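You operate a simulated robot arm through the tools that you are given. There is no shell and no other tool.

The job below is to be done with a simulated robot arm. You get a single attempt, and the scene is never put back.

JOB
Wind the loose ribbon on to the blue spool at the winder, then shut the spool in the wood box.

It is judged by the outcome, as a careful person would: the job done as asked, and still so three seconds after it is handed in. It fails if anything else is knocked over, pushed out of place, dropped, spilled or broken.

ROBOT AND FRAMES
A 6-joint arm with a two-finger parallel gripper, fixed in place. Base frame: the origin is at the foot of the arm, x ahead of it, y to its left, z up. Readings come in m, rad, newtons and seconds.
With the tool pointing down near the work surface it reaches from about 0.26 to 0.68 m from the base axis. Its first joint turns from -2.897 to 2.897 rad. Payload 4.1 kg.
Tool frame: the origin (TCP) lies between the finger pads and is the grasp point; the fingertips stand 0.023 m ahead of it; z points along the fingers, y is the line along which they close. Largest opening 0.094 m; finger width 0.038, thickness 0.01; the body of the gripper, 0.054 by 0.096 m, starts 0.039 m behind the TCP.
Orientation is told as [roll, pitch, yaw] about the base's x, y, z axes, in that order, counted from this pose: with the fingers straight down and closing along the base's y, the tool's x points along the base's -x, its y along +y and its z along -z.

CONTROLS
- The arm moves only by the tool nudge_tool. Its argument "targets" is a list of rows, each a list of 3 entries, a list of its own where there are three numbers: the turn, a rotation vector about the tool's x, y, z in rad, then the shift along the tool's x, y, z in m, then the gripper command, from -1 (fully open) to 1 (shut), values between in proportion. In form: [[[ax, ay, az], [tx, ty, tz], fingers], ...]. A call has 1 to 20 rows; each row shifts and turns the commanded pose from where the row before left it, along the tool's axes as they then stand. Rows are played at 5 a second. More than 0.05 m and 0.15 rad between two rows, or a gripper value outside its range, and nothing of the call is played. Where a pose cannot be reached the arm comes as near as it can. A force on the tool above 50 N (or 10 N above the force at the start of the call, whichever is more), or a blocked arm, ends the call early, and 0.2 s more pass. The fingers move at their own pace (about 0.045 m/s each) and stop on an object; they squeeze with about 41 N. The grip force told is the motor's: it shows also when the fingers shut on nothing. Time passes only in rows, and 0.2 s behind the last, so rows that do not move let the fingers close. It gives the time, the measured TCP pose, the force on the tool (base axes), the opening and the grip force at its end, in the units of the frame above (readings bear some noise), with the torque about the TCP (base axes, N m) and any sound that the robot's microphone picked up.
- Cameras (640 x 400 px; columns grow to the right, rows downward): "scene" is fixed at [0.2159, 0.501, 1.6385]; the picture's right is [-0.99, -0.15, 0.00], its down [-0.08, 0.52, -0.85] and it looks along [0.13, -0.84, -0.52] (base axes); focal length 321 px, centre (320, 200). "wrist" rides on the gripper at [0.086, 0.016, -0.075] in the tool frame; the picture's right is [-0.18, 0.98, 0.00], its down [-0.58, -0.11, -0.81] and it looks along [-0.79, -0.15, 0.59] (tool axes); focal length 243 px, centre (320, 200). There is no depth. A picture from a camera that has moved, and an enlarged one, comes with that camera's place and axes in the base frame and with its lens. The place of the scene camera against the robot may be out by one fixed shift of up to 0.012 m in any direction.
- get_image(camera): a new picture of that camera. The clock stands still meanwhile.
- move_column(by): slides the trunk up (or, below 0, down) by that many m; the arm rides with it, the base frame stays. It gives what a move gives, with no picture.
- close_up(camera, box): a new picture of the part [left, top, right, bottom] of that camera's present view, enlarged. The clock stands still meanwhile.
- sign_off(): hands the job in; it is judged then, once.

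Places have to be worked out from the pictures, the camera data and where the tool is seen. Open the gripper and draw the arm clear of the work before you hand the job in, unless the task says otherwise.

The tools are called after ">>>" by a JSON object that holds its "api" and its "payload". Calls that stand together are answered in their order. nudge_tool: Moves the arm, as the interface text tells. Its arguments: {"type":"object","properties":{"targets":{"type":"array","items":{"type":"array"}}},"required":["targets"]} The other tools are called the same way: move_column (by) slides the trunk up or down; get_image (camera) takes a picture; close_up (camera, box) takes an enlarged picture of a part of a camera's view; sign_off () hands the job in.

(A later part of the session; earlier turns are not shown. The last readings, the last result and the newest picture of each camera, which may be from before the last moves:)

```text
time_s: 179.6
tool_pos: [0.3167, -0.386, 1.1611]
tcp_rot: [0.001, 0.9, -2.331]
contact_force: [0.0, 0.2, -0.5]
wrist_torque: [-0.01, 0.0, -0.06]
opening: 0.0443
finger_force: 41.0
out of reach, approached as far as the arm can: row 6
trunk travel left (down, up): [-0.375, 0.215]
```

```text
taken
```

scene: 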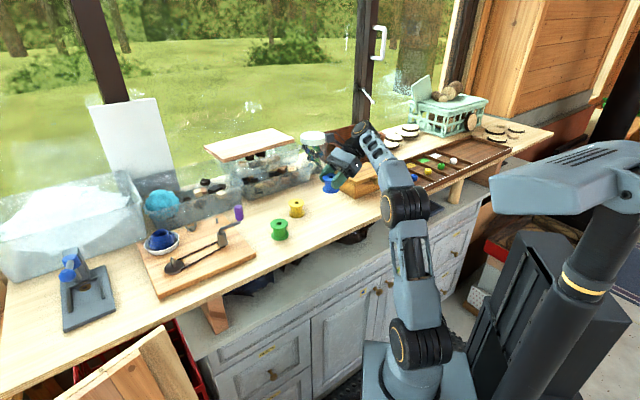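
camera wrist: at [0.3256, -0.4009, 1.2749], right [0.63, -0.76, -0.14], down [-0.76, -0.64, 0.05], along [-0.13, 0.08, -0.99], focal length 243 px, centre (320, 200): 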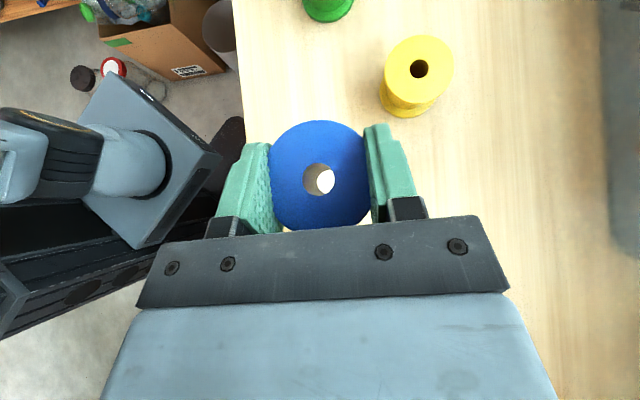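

The spool hangs upright in the tilted grip and I can even see through its hole. I carry it at z≈1.16 along the front edge of the bench, keeping clear of the crank handle.

>>> {"api": "nudge_tool", "payload": {"targets": [[[0, 0, 0], [0.006, -0.0014, 0.0073], 1], [[0, 0, 0], [0.0116, -0.0028, 0.0146], 1], [[0, 0, 0], [0.0116, -0.0028, 0.0146], 1], [[0, 0, 0], [0.0116, -0.0028, 0.0146], 1], [[0, 0, 0], [0.0116, -0.0028, 0.0146], 1], [[0, 0, 0], [0.0116, -0.0028, 0.0146], 1], [[0, 0, 0], [0.0116, -0.0028, 0.0146], 1], [[0, 0, 0], [0.0116, -0.0028, 0.0146], 1], [[0, 0, 0], [0.0087, -0.0021, 0.011], 1], [[0, 0, 0], [0.0087, -0.0021, 0.011], 1], [[0, 0, 0], [0.0058, -0.0014, 0.0073], 1], [[0, 0, 0], [0.0058, -0.0014, 0.0073], 1], [[0, 0, 0], [0.0029, -0.0007, 0.0036], 1], [[0, 0, 0], [0, 0, 0], 1], [[0, 0, 0], [0, 0, 0], 1], [[0, 0, 0], [0, 0, 0], 1], [[0, 0, 0], [0, 0, 0], 1], [[0, 0, 0], [0, 0, 0], 1]]}}

>>> {"api": "get_image", "payload": {"camera": "scene"}}

```text
time_s: 183.4
tool_pos: [0.4291, -0.228, 1.1628]
tcp_rot: [-0.007, 0.898, -2.335]
contact_force: [0.0, -0.3, 0.2]
wrist_torque: [0.01, -0.01, 0.02]
opening: 0.0443
finger_force: 40.9
trunk travel left (down, up): [-0.375, 0.215]
```

```text
taken
```

scene: 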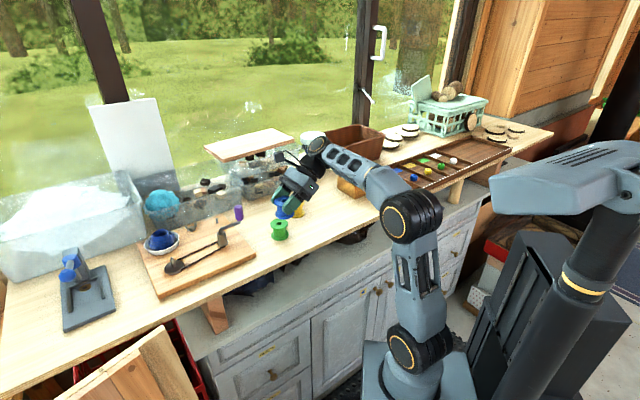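

Steady and upright. From here I continue at 4 cm/s toward (0.53, -0.10).

>>> {"api": "nudge_tool", "payload": {"targets": [[[0, 0, 0], [0.0025, -0.0004, 0.0032], 1], [[0, 0, 0], [0.005, -0.0008, 0.0063], 1], [[0, 0, 0], [0.005, -0.0008, 0.0063], 1], [[0, 0, 0], [0.005, -0.0008, 0.0063], 1], [[0, 0, 0], [0.005, -0.0008, 0.0063], 1], [[0, 0, 0], [0.005, -0.0008, 0.0063], 1], [[0, 0, 0], [0.005, -0.0008, 0.0063], 1], [[0, 0, 0], [0.005, -0.0008, 0.0063], 1], [[0, 0, 0], [0.005, -0.0008, 0.0063], 1], [[0, 0, 0], [0.005, -0.0008, 0.0063], 1], [[0, 0, 0], [0.005, -0.0008, 0.0063], 1], [[0, 0, 0], [0.005, -0.0008, 0.0063], 1], [[0, 0, 0], [0.005, -0.0008, 0.0063], 1], [[0, 0, 0], [0.005, -0.0008, 0.0063], 1], [[0, 0, 0], [0.005, -0.0008, 0.0063], 1], [[0, 0, 0], [0.005, -0.0008, 0.0063], 1], [[0, 0, 0], [0.005, -0.0008, 0.0063], 1], [[0, 0, 0], [0.005, -0.0008, 0.0063], 1], [[0, 0, 0], [0.0025, -0.0004, 0.0032], 1], [[0, 0, 0], [0, 0, 0], 1]]}}

>>> {"api": "nudge_tool", "payload": {"targets": [[[0, 0, 0], [0, 0, 0], 1], [[0, 0, 0], [0, 0, 0], 1], [[0, 0, 0], [0, 0, 0], 1], [[0, 0, 0], [0, 0, 0], 1], [[0, 0, 0], [0, 0, 0], 1], [[0, 0, 0], [0, 0, 0], 1], [[0, 0, 0], [0, 0, 0], 1], [[0, 0, 0], [0, 0, 0], 1]]}}

>>> {"api": "get_image", "payload": {"camera": "scene"}}

```text
time_s: 187.6
tool_pos: [0.5193, -0.1105, 1.1612]
tcp_rot: [-0.007, 0.897, -2.333]
contact_force: [-0.5, -0.5, -0.5]
wrist_torque: [0.0, -0.01, -0.01]
opening: 0.0443
finger_force: 41.0
trunk travel left (down, up): [-0.375, 0.215]
```

```text
time_s: 189.4
tool_pos: [0.5193, -0.1093, 1.1603]
tcp_rot: [-0.005, 0.899, -2.333]
contact_force: [-1.2, 0.3, -0.8]
wrist_torque: [0.01, 0.0, 0.02]
opening: 0.0441
finger_force: 40.9
trunk travel left (down, up): [-0.375, 0.215]
```

```text
taken
```

scene: 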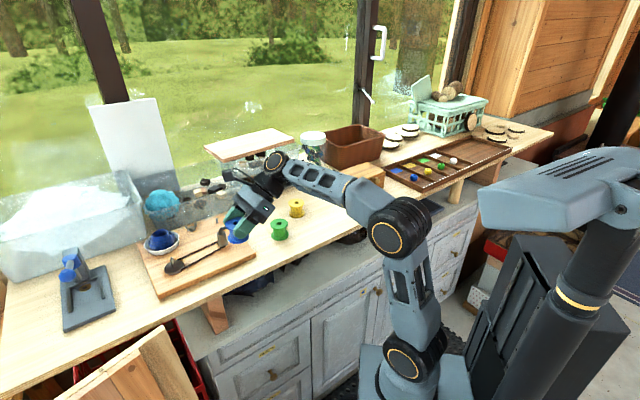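

A gentle partial lean, tool steady. I continue slowly to about (0.60, -0.035).

>>> {"api": "nudge_tool", "payload": {"targets": [[[0, 0, 0], [0.0018, 0, 0.0024], 1], [[0, 0, 0], [0.0037, 0.0002, 0.0047], 1], [[0, 0, 0], [0.0037, 0.0002, 0.0047], 1], [[0, 0, 0], [0.0037, 0.0002, 0.0047], 1], [[0, 0, 0], [0.0037, 0.0002, 0.0047], 1], [[0, 0, 0], [0.0037, 0.0002, 0.0047], 1], [[0, 0, 0], [0.0037, 0.0002, 0.0047], 1], [[0, 0, 0], [0.0037, 0.0002, 0.0047], 1], [[0, 0, 0], [0.0037, 0.0002, 0.0047], 1], [[0, 0, 0], [0.0037, 0.0002, 0.0047], 1], [[0, 0, 0], [0.0037, 0.0002, 0.0047], 1], [[0, 0, 0], [0.0037, 0.0002, 0.0047], 1], [[0, 0, 0], [0.0037, 0.0002, 0.0047], 1], [[0, 0, 0], [0.0037, 0.0002, 0.0047], 1], [[0, 0, 0], [0.0037, 0.0002, 0.0047], 1], [[0, 0, 0], [0.0037, 0.0002, 0.0047], 1], [[0, 0, 0], [0.0037, 0.0002, 0.0047], 1], [[0, 0, 0], [0.0018, 0, 0.0024], 1], [[0, 0, 0], [0, 0, 0], 1], [[0, 0, 0], [0, 0, 0], 1]]}}

>>> {"api": "nudge_tool", "payload": {"targets": [[[0, 0, 0], [0, 0, 0], 1], [[0, 0, 0], [0, 0, 0], 1], [[0, 0, 0], [0, 0, 0], 1], [[0, 0, 0], [0, 0, 0], 1], [[0, 0, 0], [0, 0, 0], 1], [[0, 0, 0], [0, 0, 0], 1], [[0, 0, 0], [0, 0, 0], 1], [[0, 0, 0], [0, 0, 0], 1]]}}

>>> {"api": "get_image", "payload": {"camera": "wrist"}}

>>> {"api": "get_image", "payload": {"camera": "scene"}}

```text
time_s: 193.6
tool_pos: [0.5898, -0.0368, 1.1619]
tcp_rot: [0.001, 0.905, -2.329]
contact_force: [-0.8, 0.3, 0.6]
wrist_torque: [-0.02, 0.01, 0.0]
opening: 0.0441
finger_force: 41.0
trunk travel left (down, up): [-0.375, 0.215]
```

```text
time_s: 195.4
tool_pos: [0.5895, -0.0363, 1.163]
tcp_rot: [0.002, 0.905, -2.329]
contact_force: [-0.2, 0.1, -0.5]
wrist_torque: [-0.02, -0.01, -0.01]
opening: 0.044
finger_force: 41.2
trunk travel left (down, up): [-0.375, 0.215]
```

```text
taken
camera wrist: at [0.5972, -0.0522, 1.2758], right [0.64, -0.76, -0.14], down [-0.76, -0.65, 0.04], along [-0.12, 0.08, -0.99], focal length 243 px, centre (320, 200)
```

wrist: 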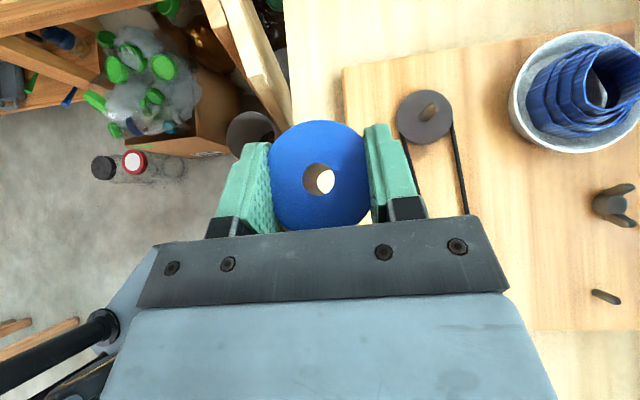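

```text
taken
```

scene: 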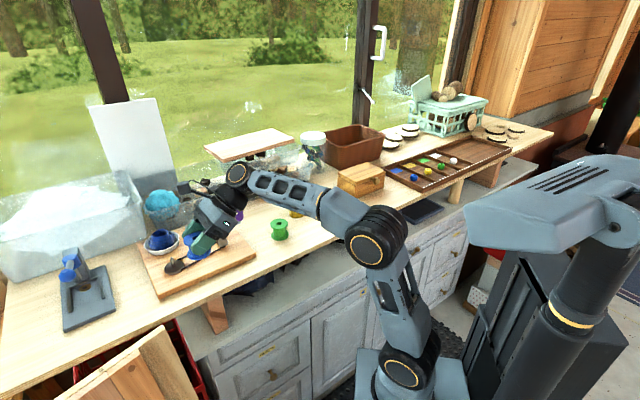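

Stable in the leaned state, and the spindle's disc and pin are visible from nearly overhead. I enlarge it to localise the pin precisely.

>>> {"api": "close_up", "payload": {"camera": "wrist", "box": [340, 60, 500, 160]}}

>>> {"api": "close_up", "payload": {"camera": "wrist", "box": [240, 110, 400, 240]}}

```text
4.00 times, centred on (420, 110) of wrist
camera zoom: at [0.5972, -0.0522, 1.2758], right [0.64, -0.76, -0.14], down [-0.76, -0.65, 0.04], along [-0.12, 0.08, -0.99], focal length 970 px, centre (-80, 560)
```

zoom: 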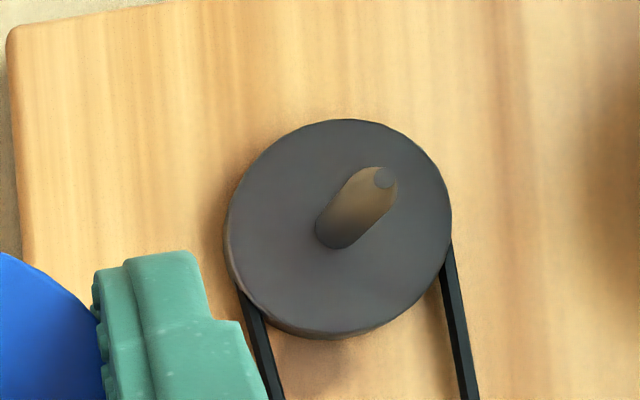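

```text
3.08 times, centred on (320, 175) of wrist
camera zoom: at [0.5972, -0.0522, 1.2758], right [0.64, -0.76, -0.14], down [-0.76, -0.65, 0.04], along [-0.12, 0.08, -0.99], focal length 746 px, centre (320, 277)
```

zoom: 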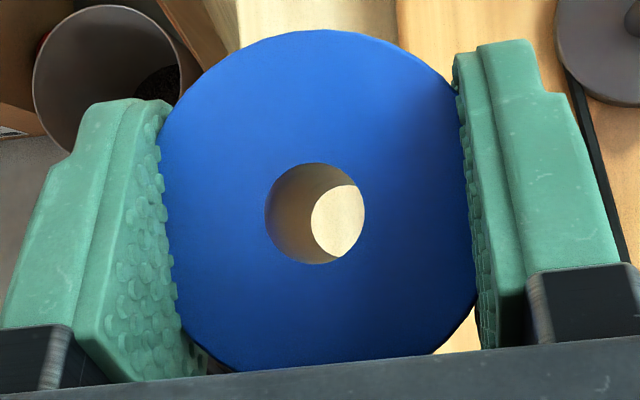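

The pin works out at (0.685, -0.057), tip z≈1.079, disc top ≈1.045. The hole's lower end sits about 2 mm in +y of the TCP. I creep to above the pin at the present height, so the pin should then show through the spool's hole.

>>> {"api": "nudge_tool", "payload": {"targets": [[[0, 0, 0], [0.00095, 0.0026, 0.0012], 1], [[0, 0, 0], [0.0019, 0.0053, 0.00245], 1], [[0, 0, 0], [0.0019, 0.0053, 0.00245], 1], [[0, 0, 0], [0.0019, 0.0053, 0.00245], 1], [[0, 0, 0], [0.0019, 0.0053, 0.00245], 1], [[0, 0, 0], [0.0019, 0.0053, 0.00245], 1], [[0, 0, 0], [0.0019, 0.0053, 0.00245], 1], [[0, 0, 0], [0.0019, 0.0053, 0.00245], 1], [[0, 0, 0], [0.0019, 0.0053, 0.00245], 1], [[0, 0, 0], [0.0019, 0.0053, 0.00245], 1], [[0, 0, 0], [0.0019, 0.0053, 0.00245], 1], [[0, 0, 0], [0.0019, 0.0053, 0.00245], 1], [[0, 0, 0], [0.0019, 0.0053, 0.00245], 1], [[0, 0, 0], [0.0019, 0.0053, 0.00245], 1], [[0, 0, 0], [0.0019, 0.0053, 0.00245], 1], [[0, 0, 0], [0.0019, 0.0053, 0.00245], 1], [[0, 0, 0], [0.00095, 0.0026, 0.0012], 1], [[0, 0, 0], [0, 0, 0], 1], [[0, 0, 0], [0, 0, 0], 1]]}}

>>> {"api": "nudge_tool", "payload": {"targets": [[[0, 0, 0], [0, 0, 0], 1], [[0, 0, 0], [0, 0, 0], 1], [[0, 0, 0], [0, 0, 0], 1], [[0, 0, 0], [0, 0, 0], 1], [[0, 0, 0], [0, 0, 0], 1], [[0, 0, 0], [0, 0, 0], 1], [[0, 0, 0], [0, 0, 0], 1], [[0, 0, 0], [0, 0, 0], 1]]}}

>>> {"api": "close_up", "payload": {"camera": "wrist", "box": [240, 110, 400, 240]}}

>>> {"api": "get_image", "payload": {"camera": "scene"}}

```text
time_s: 199.4
tool_pos: [0.6881, -0.0629, 1.1613]
tcp_rot: [-0.001, 0.9, -2.332]
contact_force: [-0.4, 0.4, -0.5]
wrist_torque: [-0.02, 0.01, -0.02]
opening: 0.0442
finger_force: 41.3
trunk travel left (down, up): [-0.375, 0.215]
```

```text
time_s: 201.2
tool_pos: [0.6866, -0.0631, 1.1622]
tcp_rot: [0.0, 0.903, -2.331]
contact_force: [-0.7, -0.2, 0.1]
wrist_torque: [-0.01, 0.0, 0.01]
opening: 0.0442
finger_force: 41.4
trunk travel left (down, up): [-0.375, 0.215]
```

```text
3.08 times, centred on (320, 175) of wrist
camera zoom: at [0.6964, -0.0779, 1.276], right [0.63, -0.76, -0.15], down [-0.76, -0.64, 0.04], along [-0.13, 0.08, -0.99], focal length 746 px, centre (320, 277)
```

zoom: 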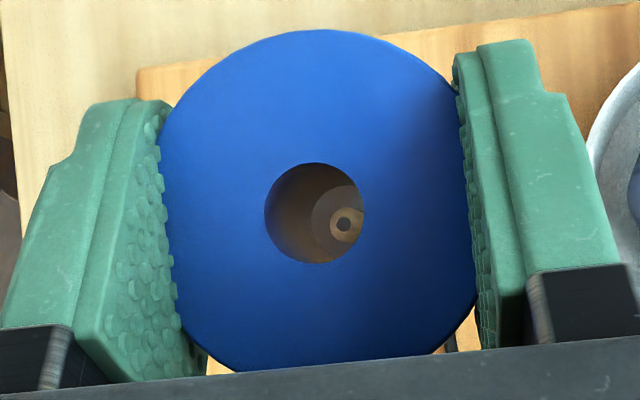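

```text
taken
```

scene: 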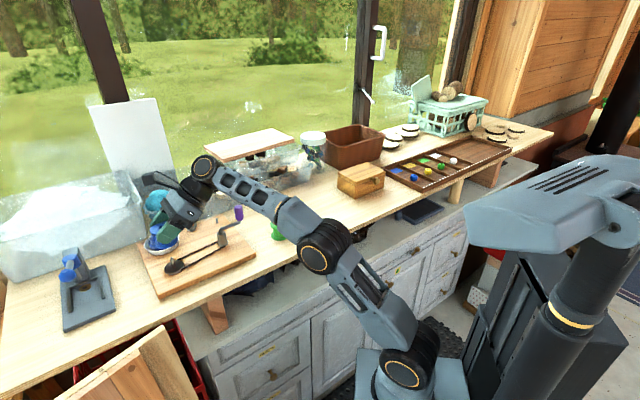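

The pin is visible right through the spool's hole, giving (0.685, -0.057), so I am about 3 mm in x and 5 mm in y off. I correct that and come down to just above the pin's tip.

>>> {"api": "nudge_tool", "payload": {"targets": [[[0, 0, 0], [0.0005, -0.0027, 0.0006], 1], [[0, 0, 0], [0.0005, -0.0026, 0.0007], 1], [[0, 0, 0], [0, 0, 0], 1], [[0, 0, 0], [-0.0039, 0, 0.0031], 1], [[0, 0, 0], [-0.0039, 0, 0.0031], 1], [[0, 0, 0], [-0.0039, 0, 0.0031], 1], [[0, 0, 0], [-0.0039, 0, 0.0031], 1], [[0, 0, 0], [-0.0039, 0, 0.0031], 1], [[0, 0, 0], [-0.0039, 0, 0.0031], 1], [[0, 0, 0], [0, 0, 0], 1], [[0, 0, 0], [0, 0, 0], 1], [[0, 0, 0], [0, 0, 0], 1], [[0, 0, 0], [0, 0, 0], 1], [[0, 0, 0], [0, 0, 0], 1]]}}

>>> {"api": "close_up", "payload": {"camera": "wrist", "box": [270, 130, 370, 220]}}

>>> {"api": "close_up", "payload": {"camera": "scene", "box": [120, 140, 260, 300]}}

```text
time_s: 204.2
tool_pos: [0.6842, -0.0576, 1.1311]
tcp_rot: [0.001, 0.902, -2.331]
contact_force: [-0.2, -0.2, -0.9]
wrist_torque: [-0.02, 0.01, -0.01]
opening: 0.0442
finger_force: 41.2
trunk travel left (down, up): [-0.375, 0.215]
```

```text
4.44 times, centred on (320, 175) of wrist
camera zoom: at [0.6926, -0.0723, 1.2449], right [0.63, -0.76, -0.14], down [-0.76, -0.64, 0.04], along [-0.13, 0.08, -0.99], focal length 1078 px, centre (320, 311)
```

zoom: 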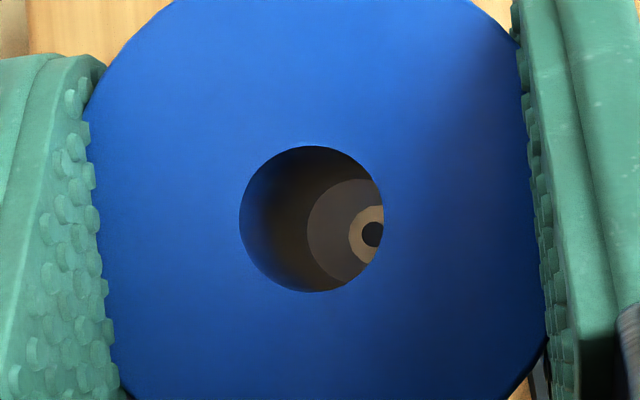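

```text
2.50 times, centred on (190, 220) of scene
camera zoom: at [0.2159, 0.501, 1.6385], right [-0.99, -0.15, 0.0], down [-0.08, 0.52, -0.85], along [0.13, -0.84, -0.52], focal length 803 px, centre (645, 150)
```

zoom: 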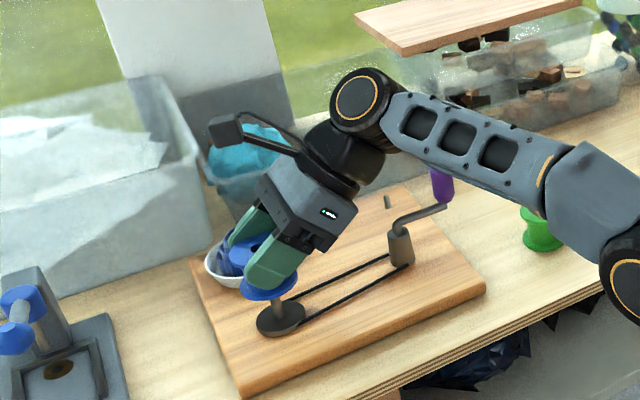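

The hole's lower rim and the pin are now aligned to about 1 mm. I make the last small correction and lower 24 mm gently so the pin enters the hole.

>>> {"api": "nudge_tool", "payload": {"targets": [[[0, 0, 0], [0.0001, 0.0009, 0.0001], 1], [[0, 0, 0], [-0.00236, 0, 0.00186], 1], [[0, 0, 0], [-0.00236, 0, 0.00186], 1], [[0, 0, 0], [-0.00236, 0, 0.00186], 1], [[0, 0, 0], [-0.00236, 0, 0.00186], 1], [[0, 0, 0], [-0.00236, 0, 0.00186], 1], [[0, 0, 0], [-0.00236, 0, 0.00186], 1], [[0, 0, 0], [-0.00236, 0, 0.00186], 1], [[0, 0, 0], [-0.00236, 0, 0.00186], 1], [[0, 0, 0], [0, 0, 0], 1], [[0, 0, 0], [0, 0, 0], 1], [[0, 0, 0], [0, 0, 0], 1]]}}

>>> {"api": "close_up", "payload": {"camera": "wrist", "box": [270, 130, 370, 220]}}

>>> {"api": "close_up", "payload": {"camera": "scene", "box": [120, 180, 260, 300]}}

```text
time_s: 206.8
tool_pos: [0.6852, -0.0588, 1.1091]
tcp_rot: [0.0, 0.902, -2.333]
contact_force: [-0.5, 0.0, -0.7]
wrist_torque: [-0.01, -0.04, 0.0]
opening: 0.0445
finger_force: 40.8
trunk travel left (down, up): [-0.375, 0.215]
```

```text
4.44 times, centred on (320, 175) of wrist
camera zoom: at [0.6927, -0.0724, 1.2219], right [0.63, -0.76, -0.14], down [-0.76, -0.64, 0.04], along [-0.13, 0.08, -0.99], focal length 1078 px, centre (320, 311)
```

zoom: 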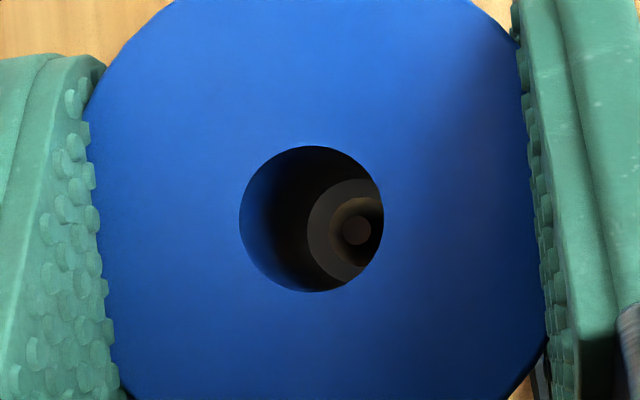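

```text
3.33 times, centred on (190, 240) of scene
camera zoom: at [0.2159, 0.501, 1.6385], right [-0.99, -0.15, 0.0], down [-0.08, 0.52, -0.85], along [0.13, -0.84, -0.52], focal length 1071 px, centre (753, 67)
```

zoom: 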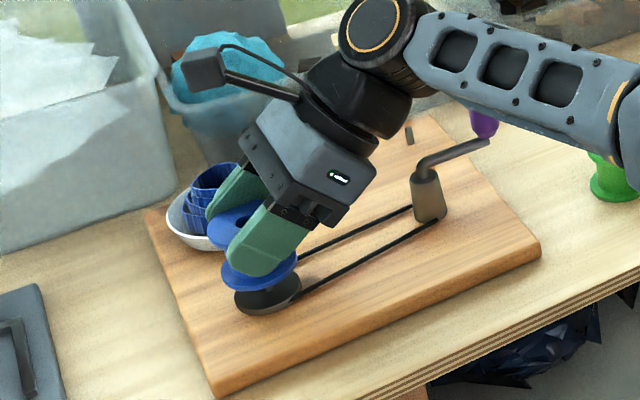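

The pin is inside the hole with no force. I lower the remaining distance to the disc in small steps.

>>> {"api": "nudge_tool", "payload": {"targets": [[[0, 0, 0], [-0.00236, 0, 0.00186], 1], [[0, 0, 0], [-0.00236, 0, 0.00186], 1], [[0, 0, 0], [-0.00236, 0, 0.00186], 1], [[0, 0, 0], [-0.00236, 0, 0.00186], 1], [[0, 0, 0], [-0.00236, 0, 0.00186], 1], [[0, 0, 0], [-0.0016, 0, 0.0012], 1], [[0, 0, 0], [-0.0016, 0, 0.0012], 1], [[0, 0, 0], [0, 0, 0], 1], [[0, 0, 0], [0, 0, 0], 1], [[0, 0, 0], [0, 0, 0], 1]]}}

>>> {"api": "close_up", "payload": {"camera": "wrist", "box": [220, 80, 460, 240]}}

>>> {"api": "close_up", "payload": {"camera": "scene", "box": [120, 180, 260, 300]}}

```text
time_s: 209.0
tool_pos: [0.6842, -0.057, 1.0869]
tcp_rot: [0.0, 0.903, -2.331]
contact_force: [-0.5, 0.2, -0.2]
wrist_torque: [0.0, -0.01, -0.01]
opening: 0.0447
finger_force: 40.9
trunk travel left (down, up): [-0.375, 0.215]
```

```text
2.50 times, centred on (340, 160) of wrist
camera zoom: at [0.6922, -0.0723, 1.2014], right [0.63, -0.76, -0.14], down [-0.76, -0.64, 0.04], along [-0.13, 0.08, -0.99], focal length 606 px, centre (270, 300)
```

zoom: 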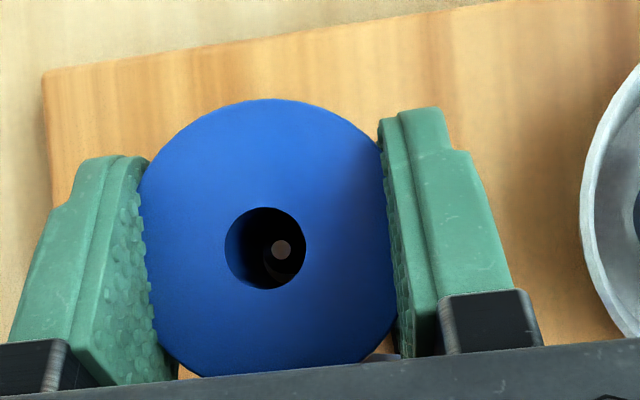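

```text
3.33 times, centred on (190, 240) of scene
camera zoom: at [0.2159, 0.501, 1.6385], right [-0.99, -0.15, 0.0], down [-0.08, 0.52, -0.85], along [0.13, -0.84, -0.52], focal length 1071 px, centre (753, 67)
```

zoom: 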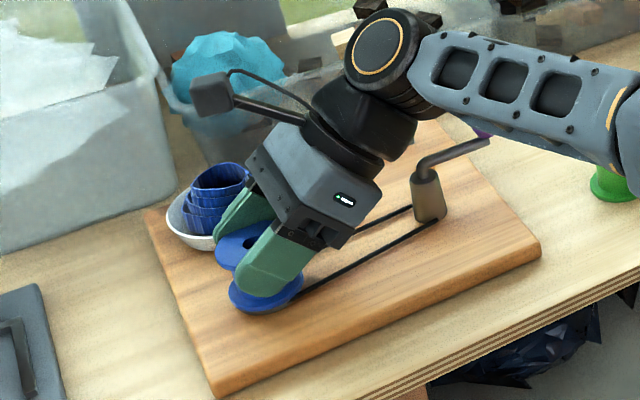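

No contact force yet. I lower a few more millimetres, watching for touchdown.

>>> {"api": "nudge_tool", "payload": {"targets": [[[0, 0, 0], [-0.0012, 0, 0.0009], 1], [[0, 0, 0], [-0.0012, 0, 0.0009], 1], [[0, 0, 0], [0, 0, 0], 1], [[0, 0, 0], [0, 0, 0], 1]]}}

>>> {"api": "nudge_tool", "payload": {"targets": [[[0, 0, 0], [-0.0012, 0, 0.0009], 1], [[0, 0, 0], [-0.0008, 0, 0.0006], 1], [[0, 0, 0], [0, 0, 0], 1], [[0, 0, 0], [0, 0, 0], 1]]}}

```text
time_s: 210.0
tool_pos: [0.6836, -0.0569, 1.0865]
tcp_rot: [0.005, 0.906, -2.327]
contact_force: [6.3, -1.5, 16.4]
wrist_torque: [-0.07, -0.03, 0.06]
opening: 0.0442
finger_force: 41.1
trunk travel left (down, up): [-0.375, 0.215]
```

```text
time_s: 211.0
tool_pos: [0.6828, -0.057, 1.0876]
tcp_rot: [0.008, 0.908, -2.324]
contact_force: [9.5, 2.8, 32.5]
wrist_torque: [0.0, 0.06, -0.01]
opening: 0.0441
finger_force: 41.4
trunk travel left (down, up): [-0.375, 0.215]
```

Touchdown on the disc (32 N). I ease off 2 mm and open the fingers only to about 62 mm so they don't reach the ribbon bowl.

>>> {"api": "nudge_tool", "payload": {"targets": [[[0, 0, 0], [0.0012, 0, -0.0009], 1], [[0, 0, 0], [0.0012, 0, -0.0009], 1], [[0, 0, 0], [0, 0, 0], 1], [[0, 0, 0], [0, 0, 0], 0.02], [[0, 0, 0], [0, 0, 0], -0.1], [[0, 0, 0], [0, 0, 0], -0.32], [[0, 0, 0], [0, 0, 0], -0.32], [[0, 0, 0], [0, 0, 0], -0.32], [[0, 0, 0], [0, 0, 0], -0.32]]}}

>>> {"api": "get_image", "payload": {"camera": "wrist"}}

>>> {"api": "close_up", "payload": {"camera": "scene", "box": [120, 180, 260, 300]}}

```text
time_s: 213.0
tool_pos: [0.6838, -0.0573, 1.0849]
tcp_rot: [0.0, 0.902, -2.331]
contact_force: [-0.9, -0.5, -1.0]
wrist_torque: [0.01, 0.0, 0.01]
opening: 0.062
finger_force: 0.1
trunk travel left (down, up): [-0.375, 0.215]
```

```text
taken
camera wrist: at [0.6916, -0.0725, 1.1987], right [0.63, -0.76, -0.14], down [-0.76, -0.65, 0.04], along [-0.13, 0.08, -0.99], focal length 243 px, centre (320, 200)
```

wrist: 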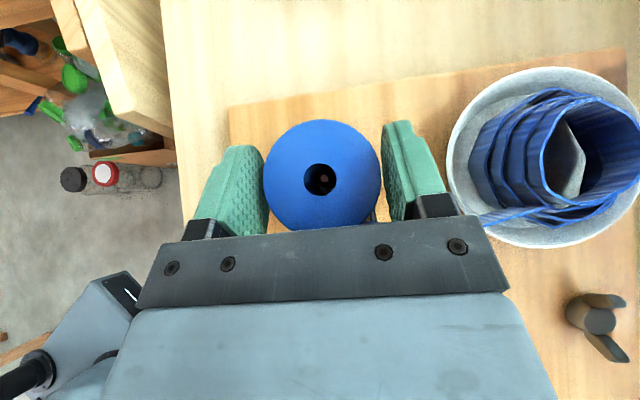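

```text
3.33 times, centred on (190, 240) of scene
camera zoom: at [0.2159, 0.501, 1.6385], right [-0.99, -0.15, 0.0], down [-0.08, 0.52, -0.85], along [0.13, -0.84, -0.52], focal length 1071 px, centre (753, 67)
```

zoom: 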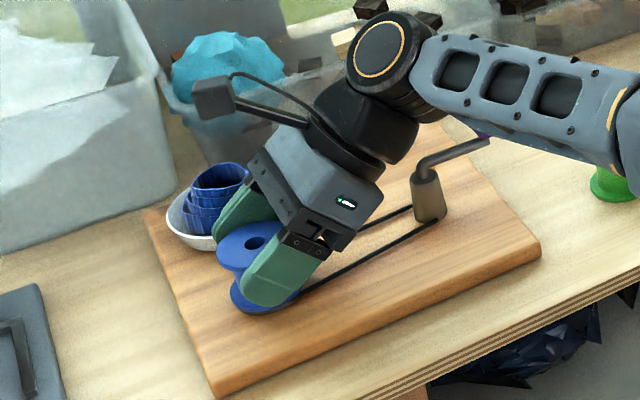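

The spool sits on the spindle, and a strand of ribbon now seems to run from the bowl toward it. I draw the gripper back along its own axis, slowly.

>>> {"api": "nudge_tool", "payload": {"targets": [[[0, 0, 0], [0, 0, -0.006], -0.32], [[0, 0, 0], [0, 0, -0.01], -0.32], [[0, 0, 0], [0, 0, -0.01], -0.32], [[0, 0, 0], [0, 0, -0.01], -0.32], [[0, 0, 0], [0, 0, -0.01], -0.32], [[0, 0, 0], [0, 0, -0.01], -0.32], [[0, 0, 0], [0, 0, -0.01], -0.32], [[0, 0, 0], [0, 0, -0.01], -0.32], [[0, 0, 0], [0, 0, -0.006], -0.32], [[0, 0, 0], [0, 0, 0], -0.32], [[0, 0, 0], [0, 0, 0], -0.32], [[0, 0, 0], [0, 0, 0], -0.32], [[0, 0, 0], [0, 0, 0], -0.32]]}}

>>> {"api": "get_image", "payload": {"camera": "wrist"}}

>>> {"api": "close_up", "payload": {"camera": "scene", "box": [120, 180, 260, 300]}}

```text
time_s: 215.8
tool_pos: [0.6406, -0.1038, 1.1374]
tcp_rot: [0.002, 0.902, -2.33]
contact_force: [0.6, 0.9, -0.1]
wrist_torque: [0.04, 0.03, -0.02]
opening: 0.0619
finger_force: 0.0
trunk travel left (down, up): [-0.375, 0.215]
```

```text
taken
camera wrist: at [0.6477, -0.1185, 1.251], right [0.63, -0.76, -0.14], down [-0.76, -0.65, 0.04], along [-0.13, 0.08, -0.99], focal length 243 px, centre (320, 200)
```

wrist: 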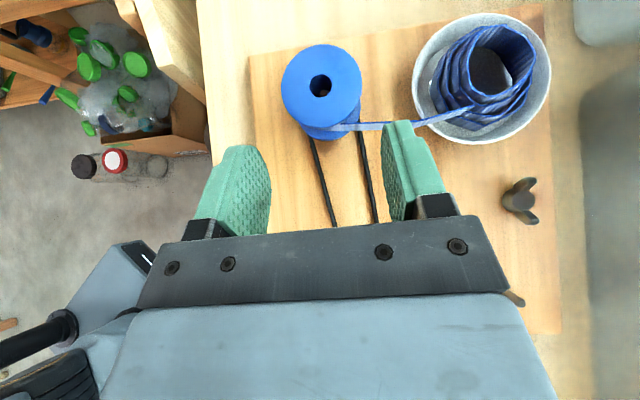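

```text
3.33 times, centred on (190, 240) of scene
camera zoom: at [0.2159, 0.501, 1.6385], right [-0.99, -0.15, 0.0], down [-0.08, 0.52, -0.85], along [0.13, -0.84, -0.52], focal length 1071 px, centre (753, 67)
```

zoom: 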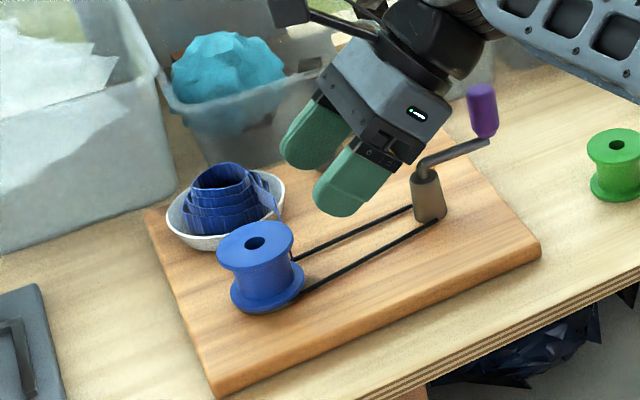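

The ribbon has hooked itself to the spool: a strand runs from the bowl to the spool's near side, so winding it on means turning clockwise seen from above. To get height for the crank handle without over-stretching, I raise the column 0.07 m. The tool rises with it, clear of everything.

>>> {"api": "move_column", "payload": {"by": 0.07}}

>>> {"api": "get_image", "payload": {"camera": "wrist"}}

>>> {"api": "get_image", "payload": {"camera": "scene"}}

```text
time_s: 216.9
tool_pos: [0.6398, -0.1038, 1.2086]
tcp_rot: [-0.001, 0.904, -2.33]
contact_force: [-0.3, -0.8, -0.5]
wrist_torque: [0.03, 0.01, -0.01]
opening: 0.0618
finger_force: 0.2
trunk travel left (down, up): [-0.445, 0.145]
```

```text
taken
camera wrist: at [0.6476, -0.1183, 1.3211], right [0.63, -0.76, -0.14], down [-0.76, -0.65, 0.04], along [-0.13, 0.08, -0.99], focal length 243 px, centre (320, 200)
```

wrist: 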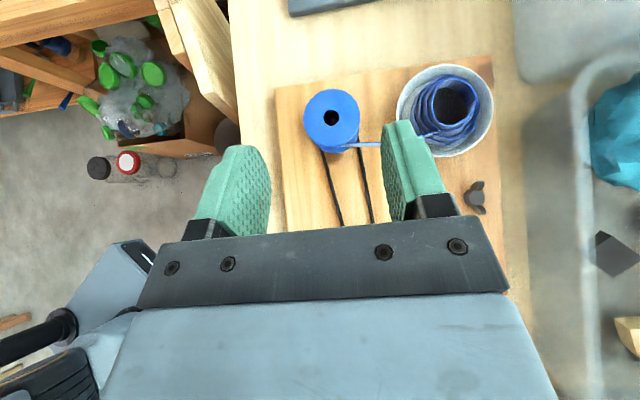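

```text
taken
```

scene: 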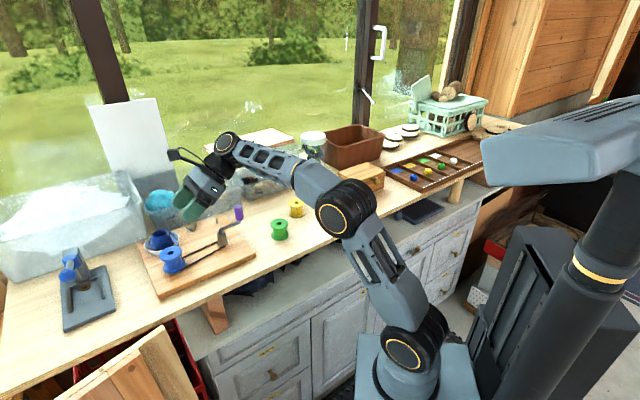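

The ribbon strand is clear and the stand is steady. Now I move back over the crank handle while easing the tilt to 0.35 rad. That posture should keep the stand in its leaned state all around the crank circle.

>>> {"api": "nudge_tool", "payload": {"targets": [[[0, -0.046, 0], [-0.0062, 0, -0.0076], -0.32], [[0, -0.046, 0], [-0.0066, 0, -0.0072], -0.32], [[0, -0.046, 0], [-0.0069, 0, -0.007], -0.32], [[0, -0.046, 0], [-0.0072, 0, -0.0066], -0.32], [[0, -0.046, 0], [-0.0075, 0, -0.0063], -0.32], [[0, -0.046, 0], [-0.0078, 0, -0.0059], -0.32], [[0, -0.046, 0], [-0.0081, 0, -0.0055], -0.32], [[0, -0.046, 0], [-0.0083, 0, -0.0052], -0.32], [[0, -0.046, 0], [-0.0086, 0, -0.0048], -0.32], [[0, -0.046, 0], [-0.0087, 0, -0.0044], -0.32], [[0, -0.046, 0], [-0.0089, 0, -0.004], -0.32], [[0, -0.046, 0], [-0.0091, 0, -0.0035], -0.32], [[0, 0, 0], [0, 0, 0], -0.32], [[0, 0, 0], [0, 0, 0], -0.32], [[0, 0, 0], [0, 0, 0], -0.32], [[0, 0, 0], [0, 0, 0], -0.32], [[0, 0, 0], [0, 0, 0], -0.32]]}}

>>> {"api": "get_image", "payload": {"camera": "wrist"}}

>>> {"api": "get_image", "payload": {"camera": "scene"}}

```text
time_s: 220.5
tool_pos: [0.558, -0.1884, 1.2071]
tcp_rot: [0.001, 0.347, -2.33]
contact_force: [0.6, 0.2, 0.3]
wrist_torque: [0.02, 0.03, 0.0]
opening: 0.0621
finger_force: 0.0
trunk travel left (down, up): [-0.445, 0.145]
```

```text
taken
camera wrist: at [0.6082, -0.1593, 1.3063], right [0.59, -0.8, -0.06], down [-0.64, -0.52, 0.56], along [-0.48, -0.29, -0.83], focal length 243 px, centre (320, 200)
```

wrist: 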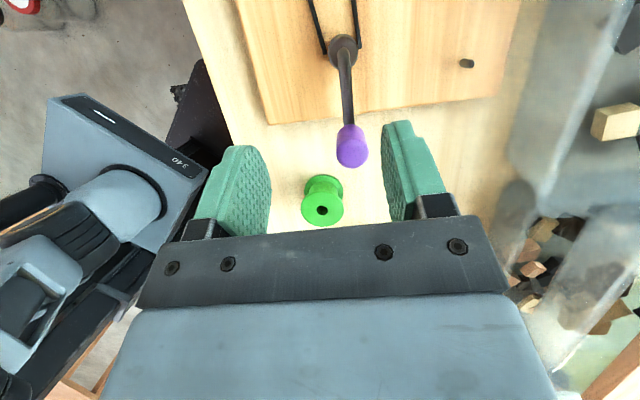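

```text
taken
```

scene: 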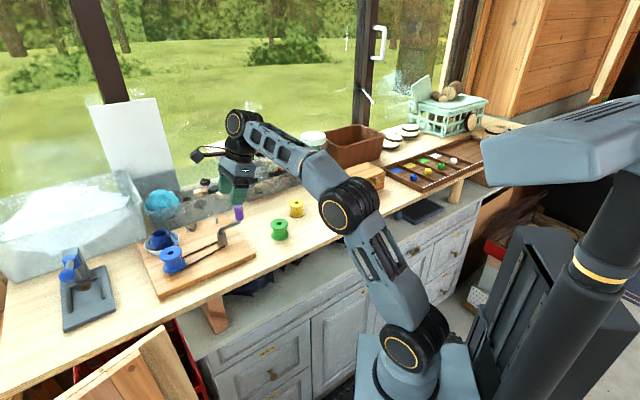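

Steady. The crank, purple handle and post are right below. I enlarge them to measure the crank's geometry.

>>> {"api": "close_up", "payload": {"camera": "wrist", "box": [270, 20, 450, 190]}}

>>> {"api": "close_up", "payload": {"camera": "scene", "box": [140, 170, 260, 290]}}

```text
2.35 times, centred on (360, 105) of wrist
camera zoom: at [0.6082, -0.1593, 1.3063], right [0.59, -0.8, -0.06], down [-0.64, -0.52, 0.56], along [-0.48, -0.29, -0.83], focal length 571 px, centre (226, 424)
```

zoom: 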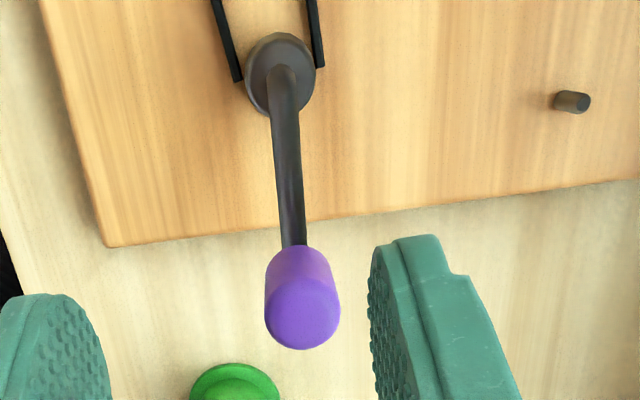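

```text
3.33 times, centred on (200, 230) of scene
camera zoom: at [0.2159, 0.501, 1.6385], right [-0.99, -0.15, 0.0], down [-0.08, 0.52, -0.85], along [0.13, -0.84, -0.52], focal length 1071 px, centre (720, 100)
```

zoom: 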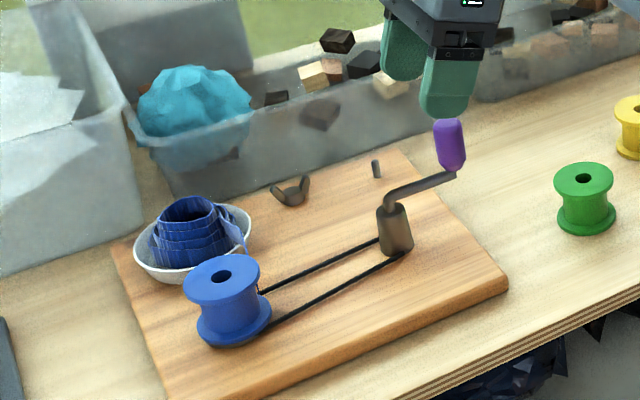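

The handle's axis is at about (0.5635, -0.2065), from z≈1.10 to 1.152, and the post at about (0.599, -0.168), so the crank radius is about 0.053 m. I move over the handle and descend to z≈1.142.

>>> {"api": "nudge_tool", "payload": {"targets": [[[0, 0, 0], [-0.0044, 0.0082, -0.0015], -0.32], [[0, 0, 0], [-0.0043, 0.0082, -0.0016], -0.32], [[0, 0, 0], [0, 0, 0], -0.32], [[0, 0, 0], [-0.0044, 0, 0.0122], -0.32], [[0, 0, 0], [-0.0044, 0, 0.0122], -0.32], [[0, 0, 0], [-0.0044, 0, 0.0122], -0.32], [[0, 0, 0], [0, 0, 0], -0.32], [[0, 0, 0], [0, 0, 0], -0.32], [[0, 0, 0], [0, 0, 0], -0.32]]}}

>>> {"api": "get_image", "payload": {"camera": "wrist"}}

>>> {"api": "close_up", "payload": {"camera": "scene", "box": [170, 130, 290, 260]}}

```text
time_s: 222.5
tool_pos: [0.5617, -0.206, 1.1672]
tcp_rot: [-0.002, 0.347, -2.33]
contact_force: [-0.2, -0.1, -0.1]
wrist_torque: [0.01, 0.0, -0.01]
opening: 0.0619
finger_force: 0.0
trunk travel left (down, up): [-0.445, 0.145]
```

```text
taken
camera wrist: at [0.6126, -0.1768, 1.2658], right [0.59, -0.8, -0.06], down [-0.64, -0.52, 0.56], along [-0.48, -0.29, -0.83], focal length 243 px, centre (320, 200)
```

wrist: 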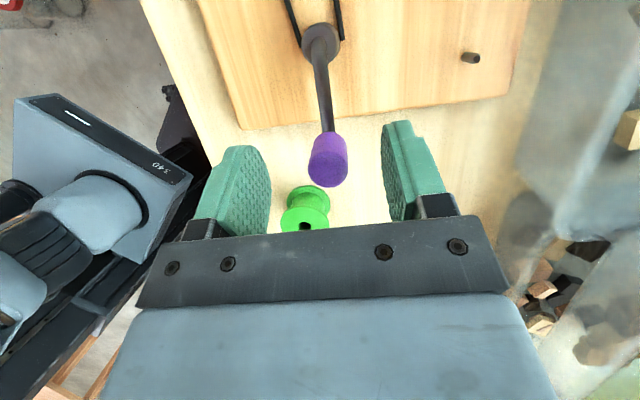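

```text
3.08 times, centred on (230, 195) of scene
camera zoom: at [0.2159, 0.501, 1.6385], right [-0.99, -0.15, 0.0], down [-0.08, 0.52, -0.85], along [0.13, -0.84, -0.52], focal length 988 px, centre (597, 215)
```

zoom: 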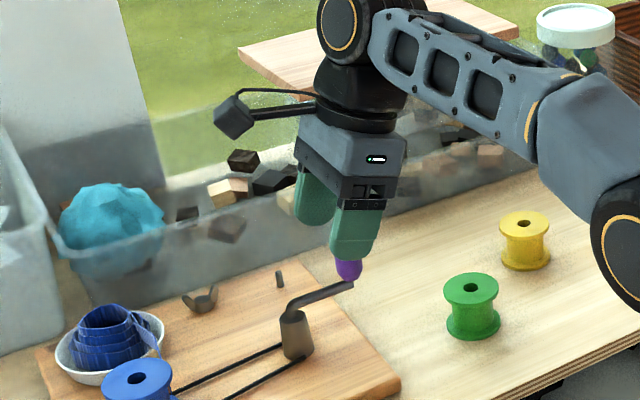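

The handle axis refines to (0.561, -0.2095) and the post to (0.601, -0.169), a radius of about 0.056. I adjust, descend around the handle and close on it.

>>> {"api": "nudge_tool", "payload": {"targets": [[[0, 0, 0], [-0.0027, 0.002, -0.0009], -0.32], [[0, 0, 0], [-0.003, 0, 0.0085], -0.32], [[0, 0, 0], [-0.003, 0, 0.0085], -0.32], [[0, 0, 0], [-0.003, 0, 0.0085], -0.32], [[0, 0, 0], [0, 0, 0], -0.32], [[0, 0, 0], [0, 0, 0], -0.32], [[0, 0, 0], [0, 0, 0], 0.1], [[0, 0, 0], [0, 0, 0], 0.5], [[0, 0, 0], [0, 0, 0], 1], [[0, 0, 0], [0, 0, 0], 1], [[0, 0, 0], [0, 0, 0], 1], [[0, 0, 0], [0, 0, 0], 1], [[0, 0, 0], [0, 0, 0], 1]]}}

>>> {"api": "get_image", "payload": {"camera": "wrist"}}

>>> {"api": "close_up", "payload": {"camera": "scene", "box": [170, 130, 290, 260]}}

```text
time_s: 225.3
tool_pos: [0.5634, -0.2099, 1.1382]
tcp_rot: [-0.001, 0.348, -2.33]
contact_force: [1.0, -0.1, 1.1]
wrist_torque: [0.43, 0.45, -0.02]
opening: 0.023
finger_force: 45.5
trunk travel left (down, up): [-0.445, 0.145]
```

```text
taken
camera wrist: at [0.6132, -0.181, 1.2377], right [0.59, -0.8, -0.06], down [-0.64, -0.52, 0.56], along [-0.48, -0.29, -0.83], focal length 243 px, centre (320, 200)
```

wrist: 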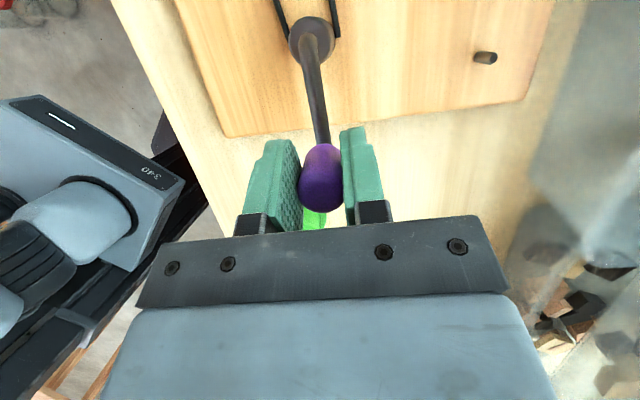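

```text
3.08 times, centred on (230, 195) of scene
camera zoom: at [0.2159, 0.501, 1.6385], right [-0.99, -0.15, 0.0], down [-0.08, 0.52, -0.85], along [0.13, -0.84, -0.52], focal length 988 px, centre (597, 215)
```

zoom: 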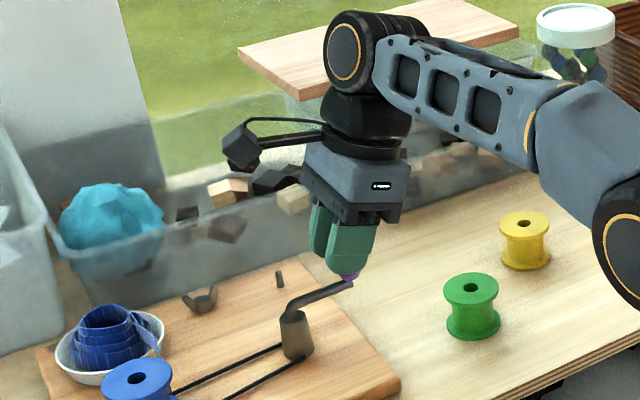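

The handle is gripped (opening 0.023). I turn it clockwise seen from above in 10° steps around the post, starting with 40° to feel the forces.

>>> {"api": "nudge_tool", "payload": {"targets": [[[0, 0, 0], [0.0008, -0.0097, 0.0003], 1], [[0, 0, 0], [0.0024, -0.0094, 0.0009], 1], [[0, 0, 0], [0.0039, -0.0088, 0.0014], 1], [[0, 0, 0], [0.0052, -0.0079, 0.0019], 1], [[0, 0, 0], [0, 0, 0], 1]]}}

>>> {"api": "get_image", "payload": {"camera": "wrist"}}

>>> {"api": "close_up", "payload": {"camera": "scene", "box": [130, 150, 270, 290]}}

```text
time_s: 225.8
tool_pos: [0.5267, -0.2431, 1.1377]
tcp_rot: [0.013, 0.39, -2.331]
contact_force: [-1.6, -1.3, 0.1]
wrist_torque: [0.03, -0.07, -0.05]
opening: 0.0
finger_force: 43.1
trunk travel left (down, up): [-0.445, 0.145]
stopped in row 2: the force on the tool passed its limit at 60 N (the readings are from after the stop); the commanded pose is now the measured one
```

```text
taken
camera wrist: at [0.5729, -0.2169, 1.2396], right [0.59, -0.8, -0.06], down [-0.67, -0.53, 0.52], along [-0.45, -0.27, -0.85], focal length 243 px, centre (320, 200)
```

wrist: 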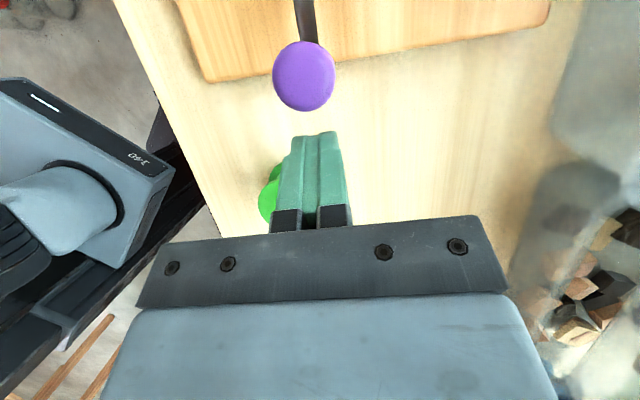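

```text
2.86 times, centred on (200, 220) of scene
camera zoom: at [0.2159, 0.501, 1.6385], right [-0.99, -0.15, 0.0], down [-0.08, 0.52, -0.85], along [0.13, -0.84, -0.52], focal length 918 px, centre (663, 143)
```

zoom: 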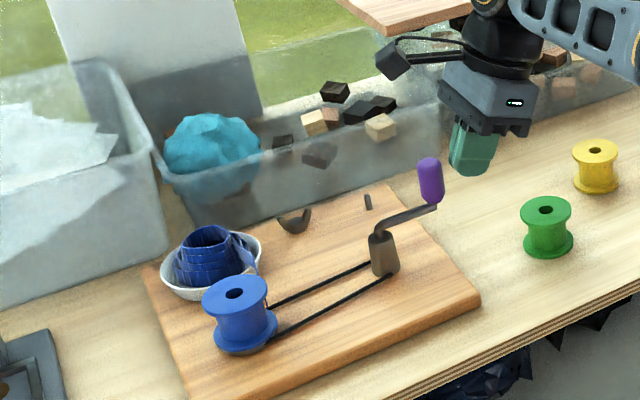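

The stand rocked back upright just as I began, pulling the fingers off the handle. The crank and spool look undisturbed. I let things settle and look.

>>> {"api": "nudge_tool", "payload": {"targets": [[[0, 0, 0], [0, 0, 0], 1], [[0, 0, 0], [0, 0, 0], 1], [[0, 0, 0], [0, 0, 0], 1], [[0, 0, 0], [0, 0, 0], 1], [[0, 0, 0], [0, 0, 0], 1], [[0, 0, 0], [0, 0, 0], 1]]}}

>>> {"api": "get_image", "payload": {"camera": "scene"}}

>>> {"api": "get_image", "payload": {"camera": "wrist"}}

```text
time_s: 227.2
tool_pos: [0.5294, -0.243, 1.1384]
tcp_rot: [0.015, 0.39, -2.331]
contact_force: [-0.5, 0.0, -0.2]
wrist_torque: [-0.01, 0.04, 0.02]
opening: 0.0
finger_force: 42.6
trunk travel left (down, up): [-0.445, 0.145]
```

```text
taken
```

scene: 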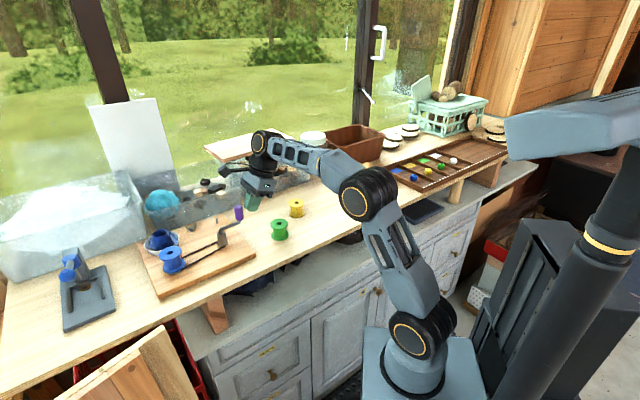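

```text
taken
camera wrist: at [0.5754, -0.217, 1.2398], right [0.59, -0.8, -0.06], down [-0.67, -0.53, 0.52], along [-0.45, -0.27, -0.85], focal length 243 px, centre (320, 200)
```

wrist: 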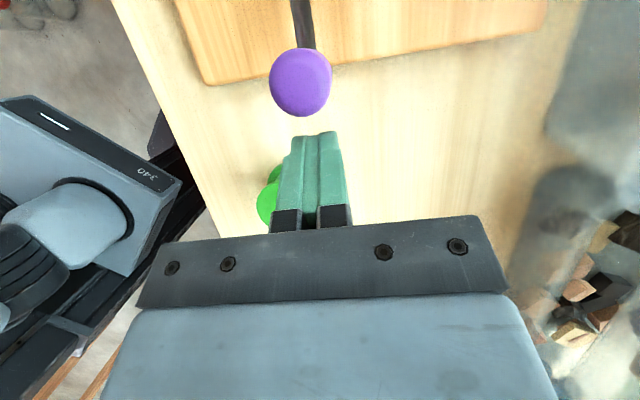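

The stand is upright now. With a lower column and a strong tilt the rocking was smooth earlier, so I'll work the crank in that posture. I rise clear of the handle, tilt to 0.9 rad and then lower the column back to where it was.

>>> {"api": "nudge_tool", "payload": {"targets": [[[0.005, 0, 0], [0.0051, 0, -0.0123], 1], [[0.005, 0, 0], [0.0051, 0, -0.0123], 0.5], [[0.005, 0, 0], [0.0051, 0, -0.0123], 0], [[0, 0.064, 0], [-0.003, 0, -0.0024], -0.32], [[0, 0.064, 0], [-0.003, 0, -0.0024], -0.32], [[0, 0.064, 0], [-0.003, 0, -0.0024], -0.32], [[0, 0.064, 0], [-0.003, 0, -0.0024], -0.32], [[0, 0.064, 0], [-0.003, 0, -0.0024], -0.32], [[0, 0.064, 0], [-0.003, 0, -0.0024], -0.32], [[0, 0.064, 0], [-0.003, 0, -0.0024], -0.32], [[0, 0.062, 0], [-0.003, 0, -0.0024], -0.32], [[0, 0, 0], [0.0141, 0, -0.0112], -0.32], [[0, 0, 0], [0.0141, 0, -0.0112], -0.32], [[0, 0, 0], [0.0141, 0, -0.0112], -0.32], [[0, 0, 0], [0.0141, 0, -0.0112], -0.32], [[0, 0, 0], [0.0141, 0, -0.0112], -0.32], [[0, 0, 0], [0, 0, 0], -0.32], [[0, 0, 0], [0, 0, 0], -0.32]]}}

>>> {"api": "move_column", "payload": {"by": -0.07}}

>>> {"api": "get_image", "payload": {"camera": "wrist"}}

>>> {"api": "get_image", "payload": {"camera": "scene"}}

```text
time_s: 231.0
tool_pos: [0.508, -0.2631, 1.2725]
tcp_rot: [-0.002, 0.902, -2.332]
contact_force: [-0.7, 0.3, -0.4]
wrist_torque: [-0.02, -0.02, 0.04]
opening: 0.0621
finger_force: 0.0
trunk travel left (down, up): [-0.445, 0.145]
```

```text
time_s: 232.1
tool_pos: [0.5082, -0.2635, 1.2016]
tcp_rot: [-0.002, 0.901, -2.33]
contact_force: [-0.8, -1.0, -0.2]
wrist_torque: [0.0, -0.05, -0.02]
opening: 0.062
finger_force: 0.1
trunk travel left (down, up): [-0.375, 0.215]
```

```text
taken
camera wrist: at [0.5169, -0.2797, 1.315], right [0.63, -0.76, -0.15], down [-0.76, -0.65, 0.04], along [-0.13, 0.08, -0.99], focal length 243 px, centre (320, 200)
```

wrist: 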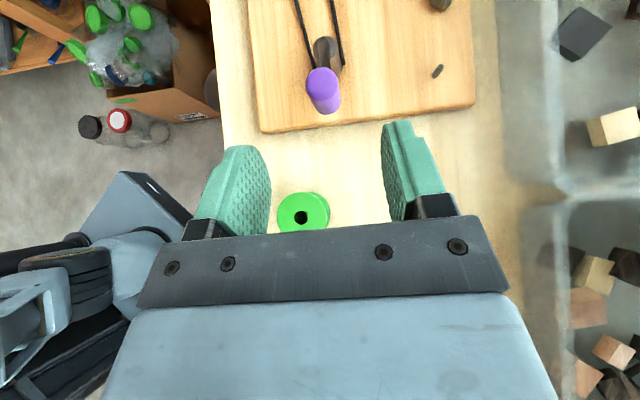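

```text
taken
```

scene: 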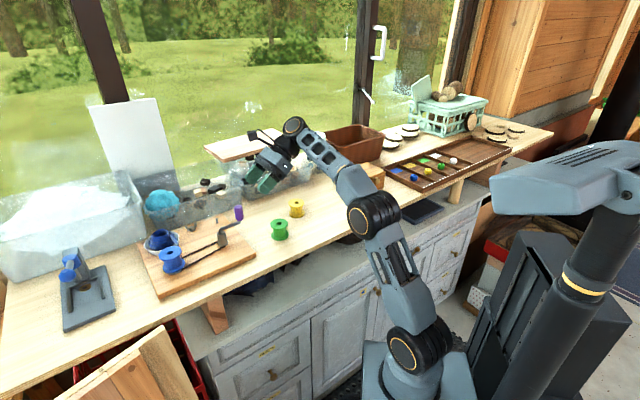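

Upright, with a good overhead view of the crank. I enlarge it to fix the handle position in this posture.

>>> {"api": "close_up", "payload": {"camera": "wrist", "box": [260, 10, 400, 130]}}

```text
3.33 times, centred on (330, 70) of wrist
camera zoom: at [0.5169, -0.2797, 1.315], right [0.63, -0.76, -0.15], down [-0.76, -0.65, 0.04], along [-0.13, 0.08, -0.99], focal length 809 px, centre (287, 633)
```

zoom: 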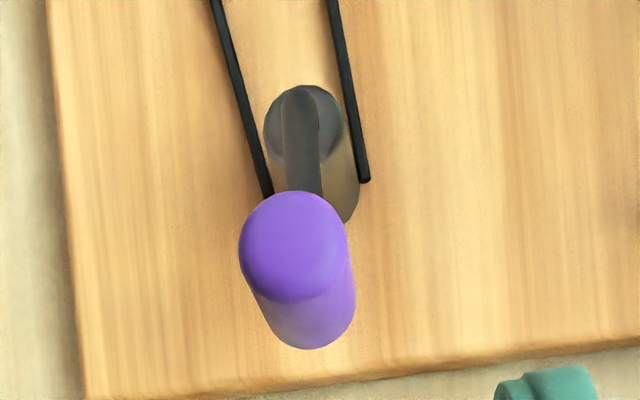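

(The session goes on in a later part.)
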